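You operate a simulated robot arm through the tools that you are given. There is no shell and no other tool. Be economical: measure what you need, move in short steps, check, and stop when the job is done.

The job below is to be done with a simulated robot arm. You get a single attempt, and the scene is never put back.

JOB
Switch the depth overlay switch off.
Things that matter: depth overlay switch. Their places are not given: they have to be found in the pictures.

Only the result counts: the job must be done as asked and must still hold three seconds after the hand-in. Knocking over, shifting, dropping, spilling or breaking anything else fails it.

ROBOT AND FRAMES
A 7-joint arm with a two-finger parallel gripper, fixed in place. Base frame: the origin is at the foot of the arm, x ahead of it, y to its left, z up. Lengths are in mm, angles in rad, forces in N, time in s.
Its first joint turns from -1.152 to 1.152 rad. Payload 2.5 kg.
The TCP is the grasp point between the finger pads, 23 mm short of the fingertips. In the tool frame z runs along the fingers and y along their closing line. Largest opening 94 mm; finger width 38, thickness 10; the body of the gripper, 54 by 96 mm, starts 39 mm behind the TCP.
Orientation is that of the tool frame in the base frame, as a unit quaternion [w, x, y, z]. With the fingers straight down and closing along the base's y, the tool's x points along the base's -x, its y along +y and its z along -z.

CONTROLS
- The arm moves only by the tool nudge_tool. Its argument "deltas" is a list of rows, each a list of 7 numbers: the shift along the tool's x, y, z in units of 20 mm (1.0 is 20 mm), then the turn, a rotation vector about the tool's x, y, z in units of 8 degrees (1.0 is 8 degrees), then the closure in counts, from 0 (fully open) to 255 (shut). In form: [[tx, ty, tz, rx, ry, rz, hand], ...]. A call has 1 to 8 rows; each row shifts and turns the commanded pose from where the row before left it, along the tool's axes as they then stand. A call with a number of a shift or a turn outside -1 to 1 is refused whole. Rows are played at 5 a second. More than 50 mm and 0.15 rad between two rows, or a gripper value outside its range, and nothing of the call is played. A pose out of reach is approached as far as the arm can. The call stops where the force on the tool passes 40 N (or 10 N more than at its start, if that is more) or the arm is blocked; 0.2 s more then pass. The fingers move at their own pace (about 108 mm/s each) and stop on an object; they squeeze with about 31 N. The grip force told is the motor's: it shows also when the fingers shut on nothing. Time passes only in rows, and 0.2 s behind the last, so rows that do not move let the fingers close. It gives the time, the measured TCP pose, the force on the tool (base axes), the opening and the grip force at its end, in the units of the frame above (readings bear some noise).
- Cameras (640 x 400 px; columns grow to the right, rows downward): "scene" is fixed at [93.5, -387.3, 578.6]; the picture's right is [0.97, -0.25, 0.00], its down [-0.06, -0.23, -0.97] and it looks along [0.24, 0.94, -0.24] (base axes); focal length 358 px, centre (320, 200). "wrist" rides on the gripper at [-39, 0, -44] in the tool frame; the picture's right is [0.00, -1.00, 0.00], its down [0.97, 0.00, -0.24] and it looks along [0.24, 0.00, 0.97] (tool axes); focal length 218 px, centre (320, 200).
- grab_frame(camera): a new picture of that camera. The clock stands still meanwhile.
- point_at(camera, pixels): there is no depth. For up to 12 entries [column, row, z] of the newest picture of that camera ("zoom" is the newest enlarged one), the place [x, y] in the base frame at which the ray of that pixel passes the height z, good to about 2 mm. The clock stands still meanwhile.
- inspect(camera, box): a new picture of the part [left, top, right, bottom] of that camera's present view, enlarged. The clock stands still meanwhile.
- sign_off(): hands the job in; it is judged then, once.

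Go step by step. Measure first, check grasps and placings, and put right what went wrong. The budget is 60 turns and 22 pictures, counting those below and the enlarged ones. Unless the task says otherwise, let go and move clear before handing in, and close with one line.

The tools are called after "Emit:" as a command line: name --pt "numbers of a row" for each row, then --argument value for the rest, lists and objects as JSON in quotes. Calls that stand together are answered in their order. nudge_tool: Moves the arm, as the interface text tells. Its arguments: {"type":"object","properties":{"deltas":{"type":"array"}},"required":["deltas"]} The other tools are called the same way: grab_frame (camera) takes a picture; point_at (camera, pixels) gives the place at which the rays of pixels pass given heights; inspect (camera, box) takes an enlarged picture of a part of a camera's view; sign_off () hands the job in.

At the start:

```text
t: 0.0
tcp_pos: [190.1, 202.8, 423.5]
tool_rot: [0.0, 0.0, 1.0, 0.001]
force: [-0.4, 0.2, 0.2]
width: 94.0
grasp_force: 0.0
```

scene: 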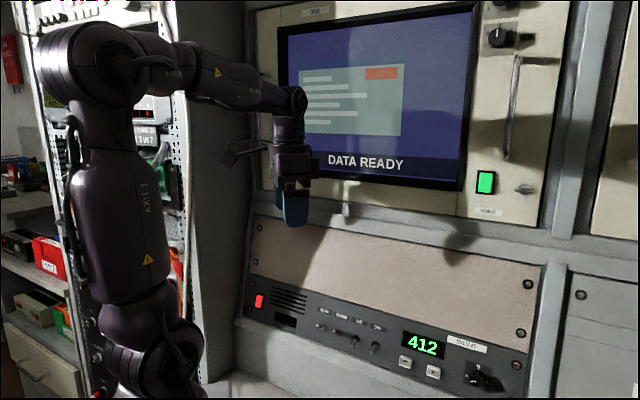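
wrist: 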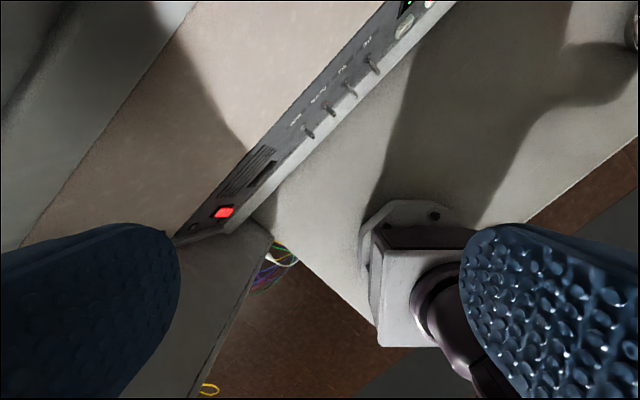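

The scene shows a panel with four toggle switches near (320-375, 325-348) with small labels above; I enlarge that area to read them.

Emit:
inspect --camera "scene" --box '[300, 295, 400, 358]'

Emit:
inspect --camera "wrist" --box '[270, 20, 430, 150]'

```text
6.35 times, centred on (350, 326) of scene
```

zoom: 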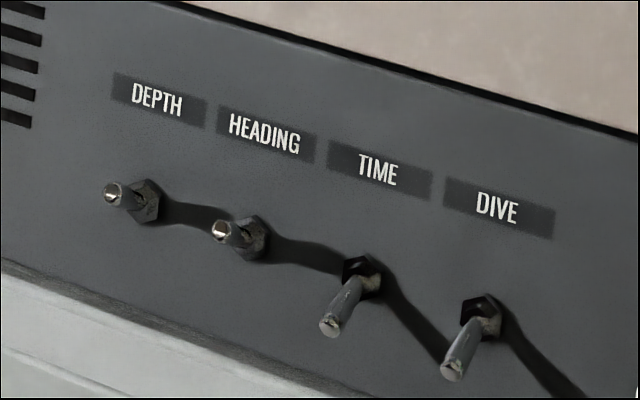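

```text
3.08 times, centred on (350, 85) of wrist
```

zoom: 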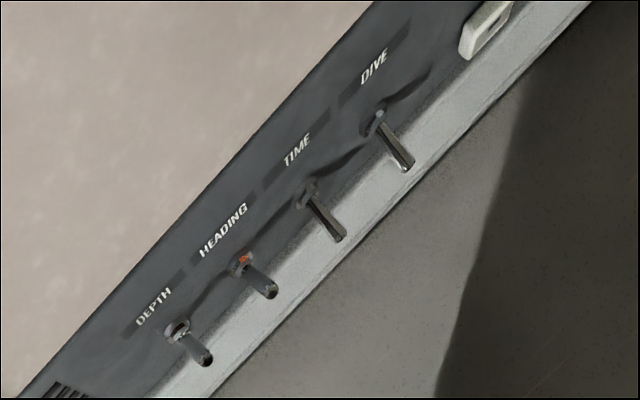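

The labels read DEPTH, HEADING, TIME and DIVE. DEPTH's lever sits higher than TIME's and DIVE's. Before assuming which way is off, I check the screen and panel for anything that shows state.

Emit:
inspect --camera "scene" --box '[270, 0, 590, 225]'

Emit:
inspect --camera "scene" --box '[240, 280, 530, 400]'

```text
1.78 times, centred on (430, 112) of scene
```

zoom: 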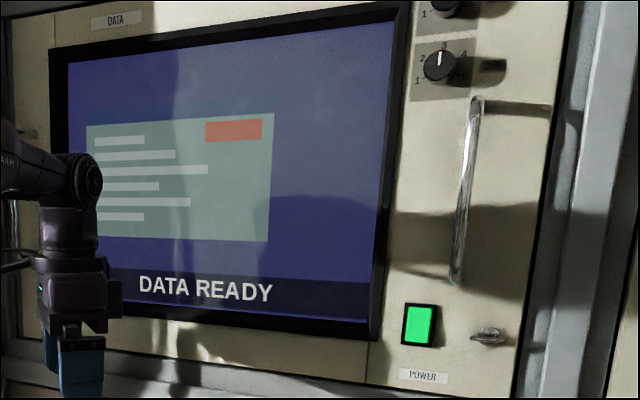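

```text
2.21 times, centred on (385, 340) of scene
```

zoom: 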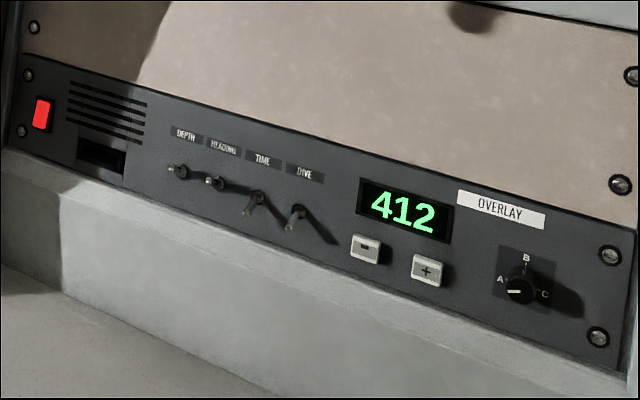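

No picture shows an on/off mark. By triangulation the DEPTH bushing is at about (254, 225, 163), with its lever tip up at (240, 211, 175). TIME and DIVE are down, so DEPTH is up (on) and has to be flicked down. I'll shut the fingers and yaw about 44° to line up with the panel, staying high.

Emit:
nudge_tool --pt "0 0 0 0 0 -0.917 255" --pt "0 0 0 0 0 -0.917 255" --pt "0 0 0 0 0 -0.917 255" --pt "0 0 0 0 0 -0.917 255" --pt "0 0 0 0 0 -0.917 255" --pt "0 0 0 0 0 -0.917 255" --pt "0 0 0 0 0 0 255"

```text
t: 1.6
tcp_pos: [190.4, 202.0, 421.3]
tool_rot: [0.0, -0.377, 0.926, 0.0]
force: [-0.6, 0.1, 0.4]
width: 0.2
grasp_force: 31.0
```

The yaw is right: tool x now points away from the panel. Next I tilt 15° so the fingertips lean toward the panel, then come down some way and look.

Emit:
nudge_tool --pt "0 0 0 0 -0.95 0 255" --pt "0 0 0 0 -0.95 0 255" --pt "0 0 1 0 0 0 255" --pt "0 0 1 0 0 0 255" --pt "0 0 1 0 0 0 255" --pt "0 0 1 0 0 0 255" --pt "0 0 1 0 0 0 255"

Emit:
grab_frame --camera "wrist"

```text
t: 3.2
tcp_pos: [208.8, 219.6, 327.5]
tool_rot: [0.123, -0.372, 0.919, 0.049]
force: [-0.4, -0.3, -0.7]
width: 0.0
grasp_force: 31.2
```

```text
15 pictures are left
```

wrist: 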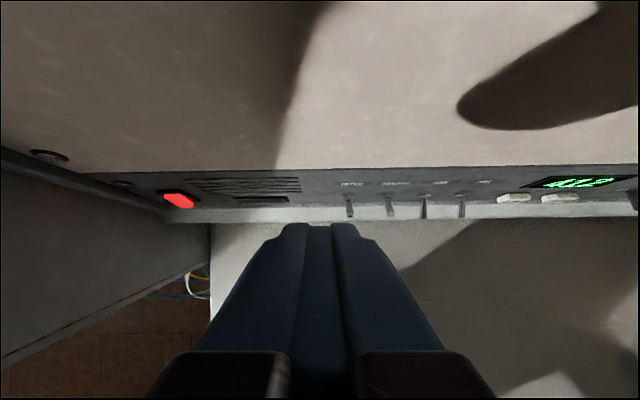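

The panel now lies level in the wrist view, with the DEPTH lever near (349, 205). I enlarge it for an accurate fix.

Emit:
inspect --camera "wrist" --box '[290, 160, 500, 240]'

```text
3.05 times, centred on (395, 200) of wrist
```

zoom: 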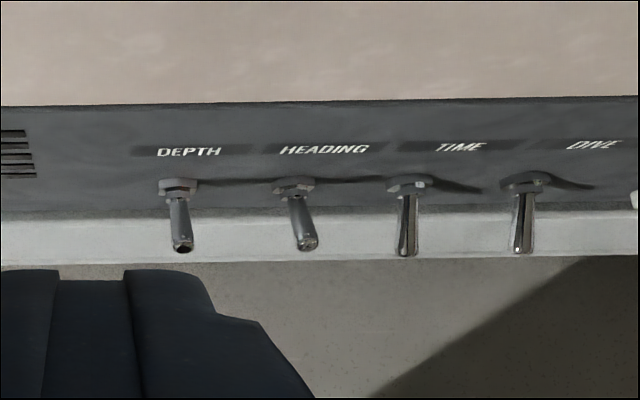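

Emit:
point_at --camera "zoom" --pixels '[[178, 185, 163], [178, 185, 168], [182, 248, 170], [182, 248, 175], [182, 248, 180], [524, 180, 163], [524, 180, 168], [182, 262, 140], [182, 262, 153]]'

```text
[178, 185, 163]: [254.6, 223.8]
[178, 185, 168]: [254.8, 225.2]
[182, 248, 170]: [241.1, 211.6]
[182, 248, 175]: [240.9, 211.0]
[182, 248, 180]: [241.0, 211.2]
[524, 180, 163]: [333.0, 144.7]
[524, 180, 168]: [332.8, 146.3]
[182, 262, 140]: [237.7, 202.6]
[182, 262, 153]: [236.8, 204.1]
```

Both views agree: bushing (254.6, 224.3, 163), lever tip (241, 211, 175). I move to hover above the lever at about TCP (231.5, 201.5, 230), going sideways first.

Emit:
nudge_tool --pt "0.37 -0.72 0 0 0 0 255" --pt "0.37 -0.72 0 0 0 0 255" --pt "0.365 0 0.95 0 0 0 255" --pt "0 0 0.95 0 0 0 255" --pt "0 0 0.95 0 0 0 255" --pt "0 0 0.95 0 0 0 255" --pt "0 0 0.95 0 0 0 255" --pt "0 0 0 0 0 0 255"

Emit:
grab_frame --camera "wrist"

Emit:
inspect --camera "scene" --box '[260, 260, 420, 360]'

```text
t: 5.0
tcp_pos: [234.1, 203.3, 226.5]
tool_rot: [0.122, -0.372, 0.919, 0.05]
force: [0.5, -0.1, -0.3]
width: 0.0
grasp_force: 30.9
```

```text
13 pictures are left
```

wrist: 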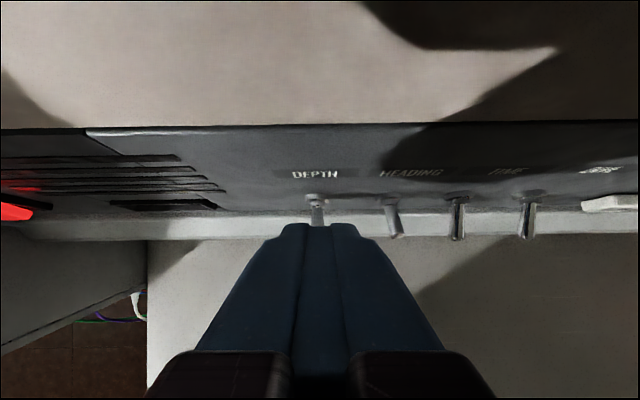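

```text
4.00 times, centred on (340, 310) of scene
```

zoom: 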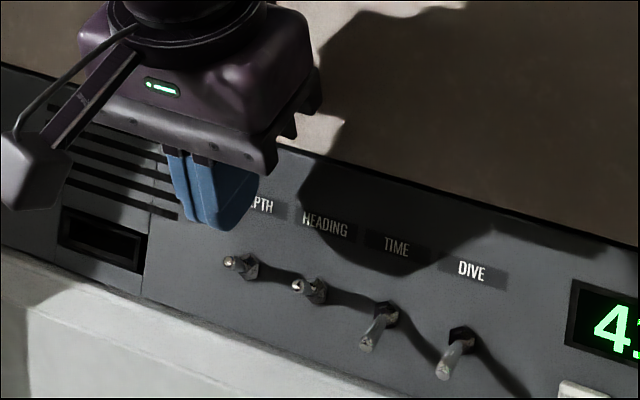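

The finger is in line with the DEPTH lever at (317, 210) and well clear of HEADING. I back out 3 mm and press straight down in small steps, to about TCP z 191 first.

Emit:
nudge_tool --pt "0.145 0 -0.04 0 0 0 255" --pt "0.092 0 0.338 0 0 0 255" --pt "0.092 0 0.338 0 0 0 255" --pt "0.092 0 0.338 0 0 0 255" --pt "0.092 0 0.338 0 0 0 255" --pt "0.092 0 0.338 0 0 0 255" --pt "0 0 0 0 0 0 255"

Emit:
inspect --camera "scene" --box '[260, 260, 420, 360]'

```text
t: 6.6
tcp_pos: [231.1, 200.2, 192.4]
tool_rot: [0.123, -0.372, 0.919, 0.05]
force: [-1.8, -0.5, 2.6]
width: 0.1
grasp_force: 30.8
```

```text
4.00 times, centred on (340, 310) of scene
```

zoom: 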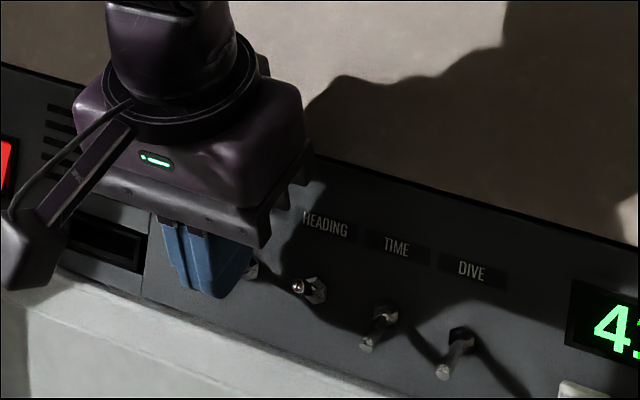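

A light contact shows (2.6 N up), so the finger is on the lever. I press on about 9 mm in small steps.

Emit:
nudge_tool --pt "0.04 0 0.145 0 0 0 255" --pt "0.04 0 0.145 0 0 0 255" --pt "0.04 0 0.145 0 0 0 255" --pt "0 0 0 0 0 0 255"

```text
t: 7.6
tcp_pos: [231.7, 200.5, 184.0]
tool_rot: [0.122, -0.372, 0.919, 0.05]
force: [-0.3, 1.0, -0.1]
width: 0.0
grasp_force: 30.6
```

The force has gone back to zero, so the lever seems to have snapped over. I lift straight up and look.

Emit:
nudge_tool --pt "-0.2 0 -0.73 0 0 0 255" --pt "-0.2 0 -0.73 0 0 0 255" --pt "-0.2 0 -0.73 0 0 0 255" --pt "-0.2 0 -0.73 0 0 0 255" --pt "0 0 -1 0 0 0 255" --pt "0 0 -1 0 0 0 255" --pt "0 0 0 0 0 0 255"

Emit:
inspect --camera "scene" --box '[290, 295, 400, 364]'

```text
t: 9.2
tcp_pos: [222.4, 192.6, 284.4]
tool_rot: [0.122, -0.372, 0.919, 0.05]
force: [0.5, -0.8, 0.6]
width: 0.0
grasp_force: 30.9
```

```text
5.80 times, centred on (345, 330) of scene
```

zoom: 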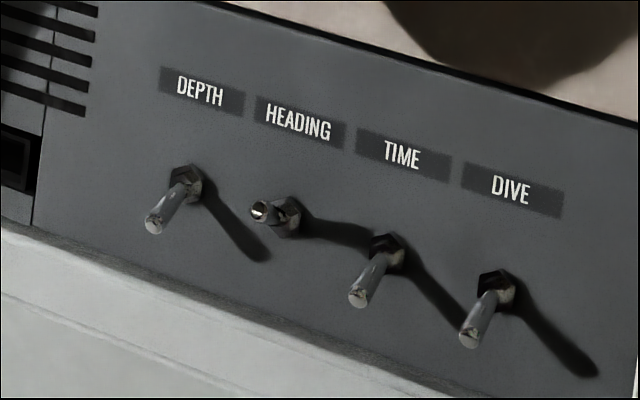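

DEPTH's lever now points down like TIME's and DIVE's, and HEADING hasn't moved. I check the screen and the rest of the scene once more before handing in.

Emit:
grab_frame --camera "scene"

Emit:
inspect --camera "wrist" --box '[260, 140, 500, 260]'

```text
9 pictures are left
```

scene: 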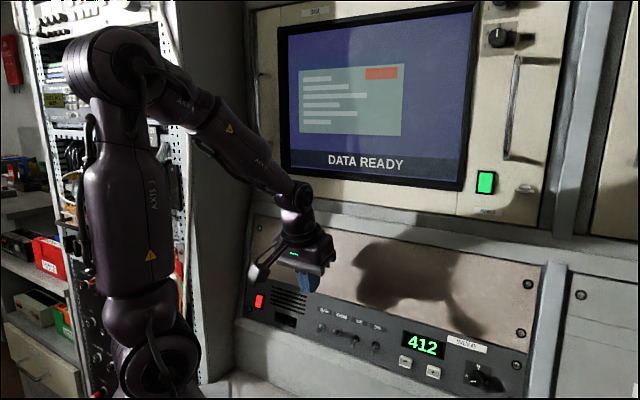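

```text
2.67 times, centred on (380, 200) of wrist
```

zoom: 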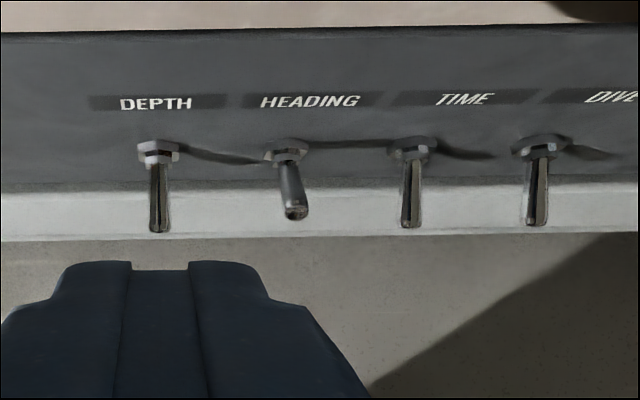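

Both views show DEPTH down, the other switches as they were, and the arm clear, so I hand in.

Emit:
sign_off

```text
The job is handed in.
```

I flicked the DEPTH overlay switch down and moved the arm clear without disturbing anything else; the panel has no on/off marks, so down being off is my assumption.
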